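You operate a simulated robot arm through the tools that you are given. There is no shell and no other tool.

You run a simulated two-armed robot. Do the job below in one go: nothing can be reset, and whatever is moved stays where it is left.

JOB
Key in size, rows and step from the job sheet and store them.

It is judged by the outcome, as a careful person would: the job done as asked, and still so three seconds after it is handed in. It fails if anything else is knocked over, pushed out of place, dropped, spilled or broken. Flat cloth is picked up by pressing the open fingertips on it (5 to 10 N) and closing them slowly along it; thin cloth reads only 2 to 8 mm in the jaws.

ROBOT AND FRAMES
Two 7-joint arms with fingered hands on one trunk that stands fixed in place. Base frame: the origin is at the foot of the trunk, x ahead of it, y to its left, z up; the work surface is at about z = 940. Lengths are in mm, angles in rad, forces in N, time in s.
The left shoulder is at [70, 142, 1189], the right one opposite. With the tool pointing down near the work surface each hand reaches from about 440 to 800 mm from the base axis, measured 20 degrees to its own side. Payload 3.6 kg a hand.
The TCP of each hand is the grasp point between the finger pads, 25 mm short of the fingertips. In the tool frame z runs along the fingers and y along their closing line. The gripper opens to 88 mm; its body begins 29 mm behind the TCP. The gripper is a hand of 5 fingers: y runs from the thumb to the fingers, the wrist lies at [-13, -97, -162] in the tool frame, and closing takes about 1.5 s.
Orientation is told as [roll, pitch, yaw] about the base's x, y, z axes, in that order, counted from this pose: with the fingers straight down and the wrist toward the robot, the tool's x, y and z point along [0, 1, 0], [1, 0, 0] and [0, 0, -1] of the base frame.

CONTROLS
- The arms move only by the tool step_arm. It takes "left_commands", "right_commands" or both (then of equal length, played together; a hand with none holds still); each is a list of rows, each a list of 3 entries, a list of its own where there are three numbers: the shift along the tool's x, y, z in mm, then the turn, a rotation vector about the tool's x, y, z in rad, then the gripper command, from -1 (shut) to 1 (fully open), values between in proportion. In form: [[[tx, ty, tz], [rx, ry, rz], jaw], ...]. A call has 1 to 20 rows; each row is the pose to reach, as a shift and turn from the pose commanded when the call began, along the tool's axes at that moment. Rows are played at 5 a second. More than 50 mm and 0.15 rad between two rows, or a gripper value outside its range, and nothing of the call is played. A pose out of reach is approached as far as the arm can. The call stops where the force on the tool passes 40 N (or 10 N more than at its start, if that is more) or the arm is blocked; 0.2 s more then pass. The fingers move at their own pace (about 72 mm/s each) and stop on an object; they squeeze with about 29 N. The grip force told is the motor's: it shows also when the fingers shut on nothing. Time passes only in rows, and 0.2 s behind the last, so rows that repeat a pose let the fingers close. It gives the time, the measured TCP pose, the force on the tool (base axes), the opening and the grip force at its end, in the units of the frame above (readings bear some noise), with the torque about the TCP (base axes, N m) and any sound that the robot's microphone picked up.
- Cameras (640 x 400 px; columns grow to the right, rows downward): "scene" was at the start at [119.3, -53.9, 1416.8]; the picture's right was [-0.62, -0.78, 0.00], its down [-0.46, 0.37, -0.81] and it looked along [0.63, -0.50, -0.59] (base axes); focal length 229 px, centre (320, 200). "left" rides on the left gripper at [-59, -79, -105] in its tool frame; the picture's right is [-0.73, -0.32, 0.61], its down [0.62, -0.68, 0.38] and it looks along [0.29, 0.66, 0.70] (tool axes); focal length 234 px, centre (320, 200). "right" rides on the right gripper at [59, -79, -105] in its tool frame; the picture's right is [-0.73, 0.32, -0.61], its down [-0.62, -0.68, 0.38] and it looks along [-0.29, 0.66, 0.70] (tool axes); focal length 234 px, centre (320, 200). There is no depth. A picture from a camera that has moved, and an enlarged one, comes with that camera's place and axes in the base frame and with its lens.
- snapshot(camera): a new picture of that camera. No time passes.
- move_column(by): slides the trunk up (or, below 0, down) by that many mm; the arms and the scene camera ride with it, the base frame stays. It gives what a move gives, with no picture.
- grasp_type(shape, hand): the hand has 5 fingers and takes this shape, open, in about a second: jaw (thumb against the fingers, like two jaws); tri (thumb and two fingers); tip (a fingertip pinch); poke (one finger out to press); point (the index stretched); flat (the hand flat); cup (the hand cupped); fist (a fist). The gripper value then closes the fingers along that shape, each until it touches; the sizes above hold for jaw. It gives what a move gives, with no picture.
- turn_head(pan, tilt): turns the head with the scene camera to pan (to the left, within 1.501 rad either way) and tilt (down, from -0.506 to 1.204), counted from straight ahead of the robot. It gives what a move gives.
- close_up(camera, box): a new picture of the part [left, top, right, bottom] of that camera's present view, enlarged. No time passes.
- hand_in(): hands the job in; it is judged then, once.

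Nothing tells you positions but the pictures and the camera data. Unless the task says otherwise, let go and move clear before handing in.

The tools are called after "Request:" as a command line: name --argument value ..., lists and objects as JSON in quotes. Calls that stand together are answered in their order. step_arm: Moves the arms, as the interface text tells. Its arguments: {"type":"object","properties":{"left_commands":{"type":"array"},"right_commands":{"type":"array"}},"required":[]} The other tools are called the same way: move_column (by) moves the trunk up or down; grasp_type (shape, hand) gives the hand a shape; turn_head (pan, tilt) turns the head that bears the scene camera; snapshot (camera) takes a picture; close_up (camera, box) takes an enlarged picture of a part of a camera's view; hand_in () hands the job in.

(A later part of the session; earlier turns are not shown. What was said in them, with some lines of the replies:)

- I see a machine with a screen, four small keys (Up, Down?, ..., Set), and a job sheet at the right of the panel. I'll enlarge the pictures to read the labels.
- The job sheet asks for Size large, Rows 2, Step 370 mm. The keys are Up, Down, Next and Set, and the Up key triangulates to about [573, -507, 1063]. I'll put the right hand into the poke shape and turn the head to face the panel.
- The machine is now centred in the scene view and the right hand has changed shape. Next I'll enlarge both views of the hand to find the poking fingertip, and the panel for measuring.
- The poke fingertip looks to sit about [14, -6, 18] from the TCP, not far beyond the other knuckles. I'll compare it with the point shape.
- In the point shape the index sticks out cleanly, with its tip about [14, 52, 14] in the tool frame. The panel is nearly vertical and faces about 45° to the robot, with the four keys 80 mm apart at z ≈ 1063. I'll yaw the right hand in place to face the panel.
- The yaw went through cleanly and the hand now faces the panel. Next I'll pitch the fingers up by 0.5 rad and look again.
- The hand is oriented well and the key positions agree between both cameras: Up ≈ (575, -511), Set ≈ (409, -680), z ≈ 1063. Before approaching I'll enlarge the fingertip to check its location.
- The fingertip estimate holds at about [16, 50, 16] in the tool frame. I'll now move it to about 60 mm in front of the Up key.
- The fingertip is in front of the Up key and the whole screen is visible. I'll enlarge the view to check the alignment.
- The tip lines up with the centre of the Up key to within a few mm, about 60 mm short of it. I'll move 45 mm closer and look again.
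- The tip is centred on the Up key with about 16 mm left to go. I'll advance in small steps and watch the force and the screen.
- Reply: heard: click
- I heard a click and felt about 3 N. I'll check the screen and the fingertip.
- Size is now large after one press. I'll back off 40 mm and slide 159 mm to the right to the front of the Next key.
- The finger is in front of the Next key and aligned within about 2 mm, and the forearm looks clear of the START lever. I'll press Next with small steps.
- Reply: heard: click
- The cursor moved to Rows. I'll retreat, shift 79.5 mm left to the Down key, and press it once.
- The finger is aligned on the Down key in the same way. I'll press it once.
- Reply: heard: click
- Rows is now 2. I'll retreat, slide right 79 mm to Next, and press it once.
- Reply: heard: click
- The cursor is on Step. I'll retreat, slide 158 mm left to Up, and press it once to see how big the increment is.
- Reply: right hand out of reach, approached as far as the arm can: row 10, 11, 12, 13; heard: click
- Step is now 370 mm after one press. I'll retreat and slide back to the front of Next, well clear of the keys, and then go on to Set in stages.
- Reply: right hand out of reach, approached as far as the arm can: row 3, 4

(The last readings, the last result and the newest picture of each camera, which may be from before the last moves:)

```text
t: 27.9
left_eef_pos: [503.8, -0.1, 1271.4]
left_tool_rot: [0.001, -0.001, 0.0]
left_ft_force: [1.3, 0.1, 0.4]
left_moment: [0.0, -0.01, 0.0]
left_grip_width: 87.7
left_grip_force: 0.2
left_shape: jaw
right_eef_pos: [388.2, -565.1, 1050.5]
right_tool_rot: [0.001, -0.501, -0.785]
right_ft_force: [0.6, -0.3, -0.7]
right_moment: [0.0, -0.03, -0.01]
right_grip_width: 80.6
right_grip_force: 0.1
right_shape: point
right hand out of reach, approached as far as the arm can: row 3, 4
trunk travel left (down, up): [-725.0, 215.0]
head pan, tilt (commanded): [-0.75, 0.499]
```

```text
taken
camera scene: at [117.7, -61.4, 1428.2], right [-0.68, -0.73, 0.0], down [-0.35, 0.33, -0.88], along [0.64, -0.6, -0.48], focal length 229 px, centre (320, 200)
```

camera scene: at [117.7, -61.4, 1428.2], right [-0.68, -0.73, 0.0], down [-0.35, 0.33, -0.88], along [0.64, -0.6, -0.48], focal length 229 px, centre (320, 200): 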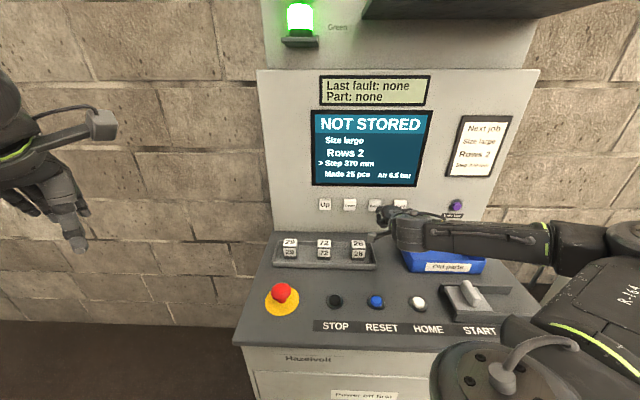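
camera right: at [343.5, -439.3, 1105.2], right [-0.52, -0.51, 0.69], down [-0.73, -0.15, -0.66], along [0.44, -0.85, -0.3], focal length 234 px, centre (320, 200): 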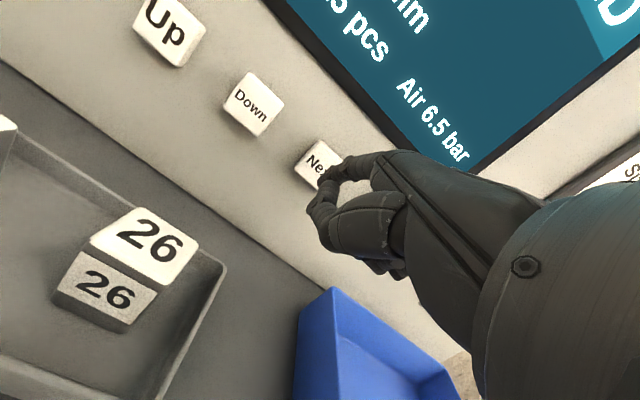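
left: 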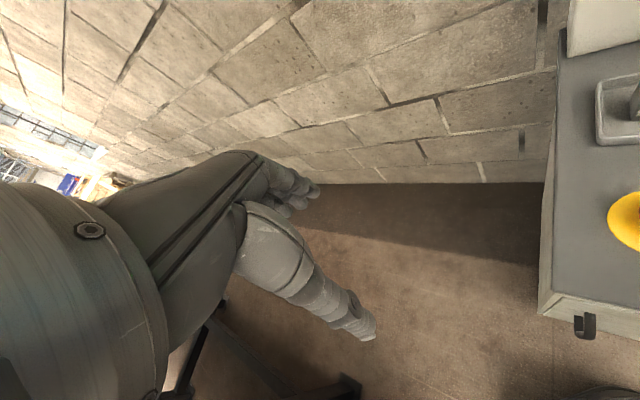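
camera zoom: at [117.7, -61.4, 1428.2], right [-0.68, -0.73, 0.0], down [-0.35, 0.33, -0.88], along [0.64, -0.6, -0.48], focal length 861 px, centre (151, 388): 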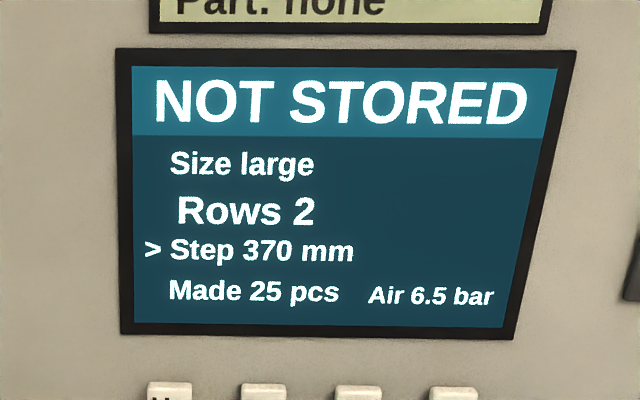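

All three values match the sheet and only storing is left. Before moving the arm further right to Set, I'll turn the head to check that the elbow has room.

Request:
turn_head --pan -1.2 --tilt 0.6

Request:
snapshot --camera "scene"

Request:
snapshot --camera "right"

```text
t: 28.8
left_eef_pos: [504.4, -0.2, 1271.2]
left_tool_rot: [-0.001, 0.0, -0.002]
left_ft_force: [-0.7, 0.6, 0.1]
left_moment: [0.01, -0.04, -0.01]
left_grip_width: 87.8
left_grip_force: 0.1
left_shape: jaw
right_eef_pos: [388.9, -565.6, 1050.6]
right_tool_rot: [-0.001, -0.501, -0.783]
right_ft_force: [-0.8, -0.2, -0.7]
right_moment: [-0.01, 0.02, 0.01]
right_grip_width: 80.7
right_grip_force: 0.1
right_shape: point
trunk travel left (down, up): [-725.0, 215.0]
head pan, tilt (commanded): [-1.201, 0.6]
```

```text
taken
camera scene: at [82.8, -81.7, 1419.1], right [-0.93, -0.36, 0.0], down [-0.2, 0.53, -0.83], along [0.3, -0.77, -0.56], focal length 229 px, centre (320, 200)
```

scene: 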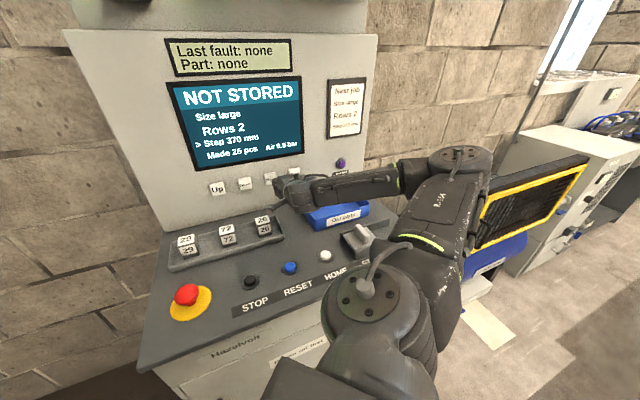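

```text
taken
camera right: at [345.4, -439.4, 1105.1], right [-0.52, -0.51, 0.69], down [-0.73, -0.15, -0.66], along [0.44, -0.85, -0.3], focal length 234 px, centre (320, 200)
```

right: 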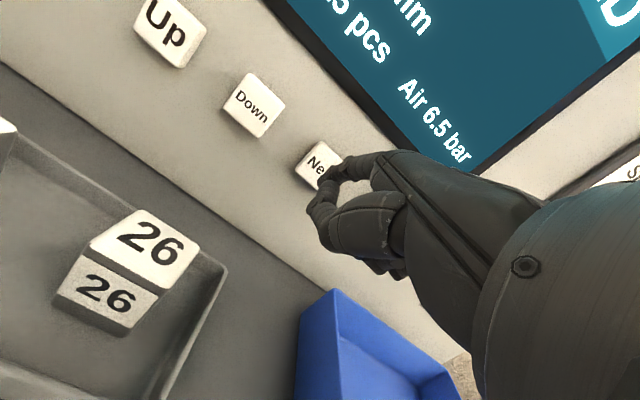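

There is ample room around the elbow. I'll slide 80 mm right to the front of Set and check the alignment.

Request:
step_arm --right_commands '[[[-16, 0, 0], [0, 0, 0], 1], [[-32, 0, 0], [0, 0, 0], 1], [[-48, 0, 0], [0, 0, 0], 1], [[-64, 0, 0], [0, 0, 0], 1], [[-80, 0, 0], [0, 0, 0], 1], [[-80, 0, 0], [0, 0, 0], 1]]'

Request:
snapshot --camera "scene"

Request:
close_up --camera "right" --box '[260, 110, 420, 210]'

```text
t: 30.2
left_eef_pos: [503.7, -1.0, 1271.4]
left_tool_rot: [-0.001, 0.0, 0.001]
left_ft_force: [0.2, -0.3, -1.3]
left_moment: [-0.01, 0.0, 0.0]
left_grip_width: 87.6
left_grip_force: 0.2
left_shape: jaw
right_eef_pos: [330.2, -621.7, 1051.9]
right_tool_rot: [0.002, -0.5, -0.783]
right_ft_force: [-1.0, 0.1, -0.7]
right_moment: [0.0, -0.02, -0.02]
right_grip_width: 80.2
right_grip_force: 0.1
right_shape: point
trunk travel left (down, up): [-725.0, 215.0]
head pan, tilt (commanded): [-1.201, 0.6]
```

```text
taken
camera scene: at [83.0, -81.8, 1419.1], right [-0.93, -0.36, 0.0], down [-0.2, 0.53, -0.82], along [0.3, -0.77, -0.57], focal length 229 px, centre (320, 200)
```

scene: 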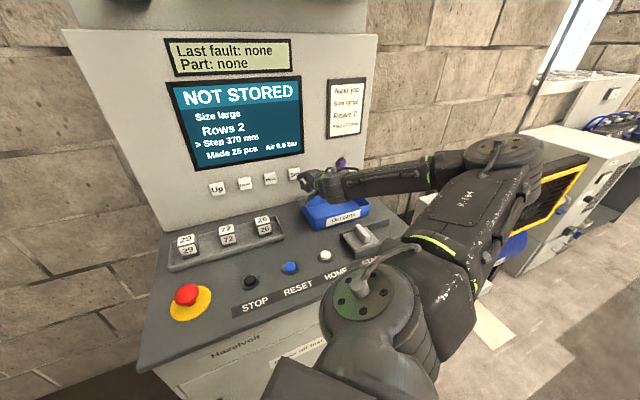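

```text
4.00 times, centred on (340, 160) of right
camera zoom: at [288.3, -496.4, 1105.9], right [-0.52, -0.51, 0.69], down [-0.73, -0.15, -0.66], along [0.44, -0.85, -0.3], focal length 937 px, centre (240, 360)
```

zoom: 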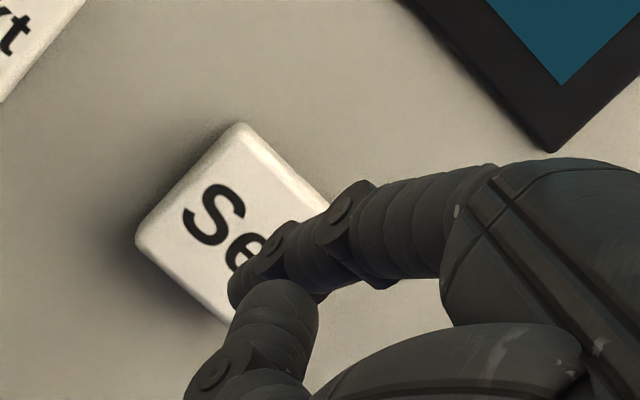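

The finger is aligned on Set and the surroundings are clear. I'll press it with small steps.

Request:
step_arm --right_commands '[[[0, 8.8, 4.8], [0, 0, 0], 1], [[0, 17.6, 9.6], [0, 0, 0], 1], [[0, 22.8, 12.5], [0, 0, 0], 1], [[0, 26.3, 14.4], [0, 0, 0], 1], [[0, 29, 15.8], [0, 0, 0], 1], [[0, 31.6, 17.3], [0, 0, 0], 1], [[0, 32.5, 17.8], [0, 0, 0], 1]]'

Request:
close_up --camera "scene" --box '[160, 70, 380, 210]'

```text
t: 31.8
left_eef_pos: [503.0, 0.2, 1271.5]
left_tool_rot: [0.0, 0.0, 0.0]
left_ft_force: [-0.9, -0.3, -0.2]
left_moment: [-0.01, -0.05, 0.02]
left_grip_width: 87.9
left_grip_force: 0.2
left_shape: jaw
right_eef_pos: [356.6, -647.5, 1052.2]
right_tool_rot: [0.001, -0.502, -0.785]
right_ft_force: [-1.3, 2.0, -0.5]
right_moment: [-0.05, -0.03, 0.0]
right_grip_width: 80.7
right_grip_force: 0.1
right_shape: point
trunk travel left (down, up): [-725.0, 215.0]
head pan, tilt (commanded): [-1.201, 0.6]
heard: click
```

```text
2.86 times, centred on (270, 140) of scene
camera zoom: at [82.3, -81.2, 1419.2], right [-0.93, -0.36, 0.0], down [-0.2, 0.53, -0.83], along [0.3, -0.77, -0.56], focal length 654 px, centre (463, 371)
```

zoom: 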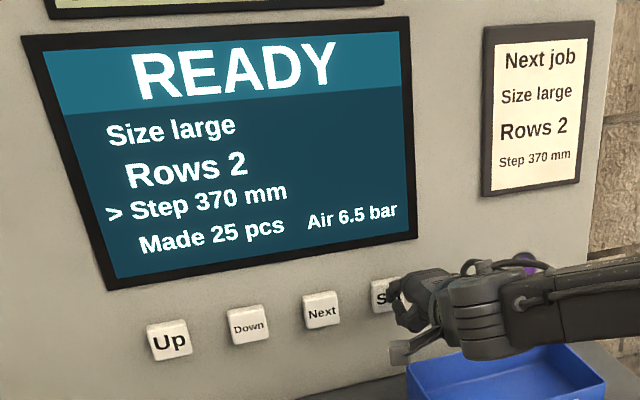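

The screen reads READY with Size large, Rows 2, Step 370 mm, so the values are stored. I'll back the finger straight out and up, clear of the machine.

Request:
step_arm --right_commands '[[[0, -8.8, -4.8], [0, 0, 0], 1], [[0, -17.6, -9.6], [0, 0, 0], 1], [[0, -26.3, -14.4], [0, 0, 0], 1], [[0, -35.1, -19.2], [0, 0, 0], 1], [[0, -43.9, -24], [0, 0, 0], 1], [[0, -52.7, -28.8], [0, 0, 0], 1], [[0, -43.1, -46.3], [0, 0, 0], 1], [[0, -33.5, -63.9], [0, 0, 0], 1], [[0, -23.9, -81.4], [0, 0, 0], 1], [[0, -14.3, -99], [0, 0, 0], 1], [[0, -4.7, -116.5], [0, 0, 0], 1], [[0, -4.7, -116.5], [0, 0, 0], 1]]'

Request:
snapshot --camera "scene"

Request:
close_up --camera "scene" --box '[160, 70, 380, 210]'

```text
t: 34.4
left_eef_pos: [503.4, 0.4, 1271.1]
left_tool_rot: [0.0, 0.0, 0.0]
left_ft_force: [-0.7, 0.1, 0.6]
left_moment: [0.04, 0.01, -0.01]
left_grip_width: 87.7
left_grip_force: 0.1
left_shape: jaw
right_eef_pos: [313.5, -606.3, 1150.8]
right_tool_rot: [0.0, -0.501, -0.783]
right_ft_force: [-0.2, -0.4, 0.4]
right_moment: [0.01, 0.03, -0.01]
right_grip_width: 80.7
right_grip_force: 0.0
right_shape: point
trunk travel left (down, up): [-725.0, 215.0]
head pan, tilt (commanded): [-1.201, 0.6]
```

```text
taken
camera scene: at [82.8, -82.1, 1419.1], right [-0.93, -0.36, 0.0], down [-0.2, 0.53, -0.82], along [0.3, -0.77, -0.57], focal length 229 px, centre (320, 200)
```

scene: 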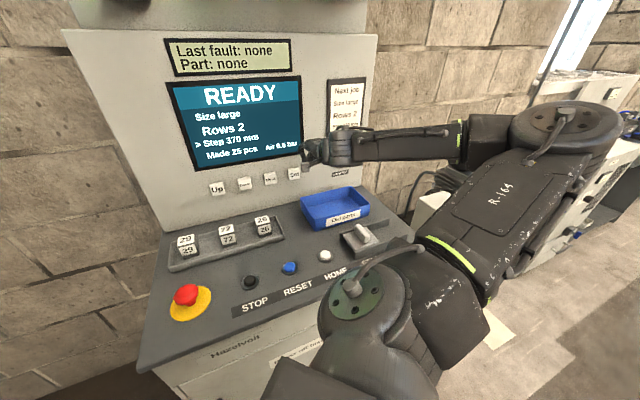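

```text
2.86 times, centred on (270, 140) of scene
camera zoom: at [82.8, -82.1, 1419.1], right [-0.93, -0.36, 0.0], down [-0.2, 0.53, -0.82], along [0.3, -0.77, -0.57], focal length 654 px, centre (463, 371)
```

zoom: 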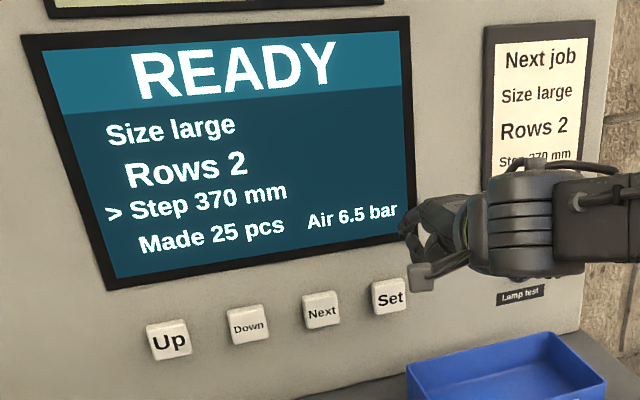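

The screen shows READY with Size large, Rows 2, Step 370 mm, matching the sheet. The hand is clear of the panel and nothing else was disturbed, so I'm handing in.

Request:
hand_in

```text
The job is handed in.
```

The job is done and handed in. Size large, Rows 2 and Step 370 mm are keyed in from the job sheet and stored. After I pressed Set, the screen changed from NOT STORED to READY and showed all three values.

I only pressed the Up, Down, Next and Set keys. Nothing else on the machine was touched, and the right hand was backed clear of the panel before handing in.
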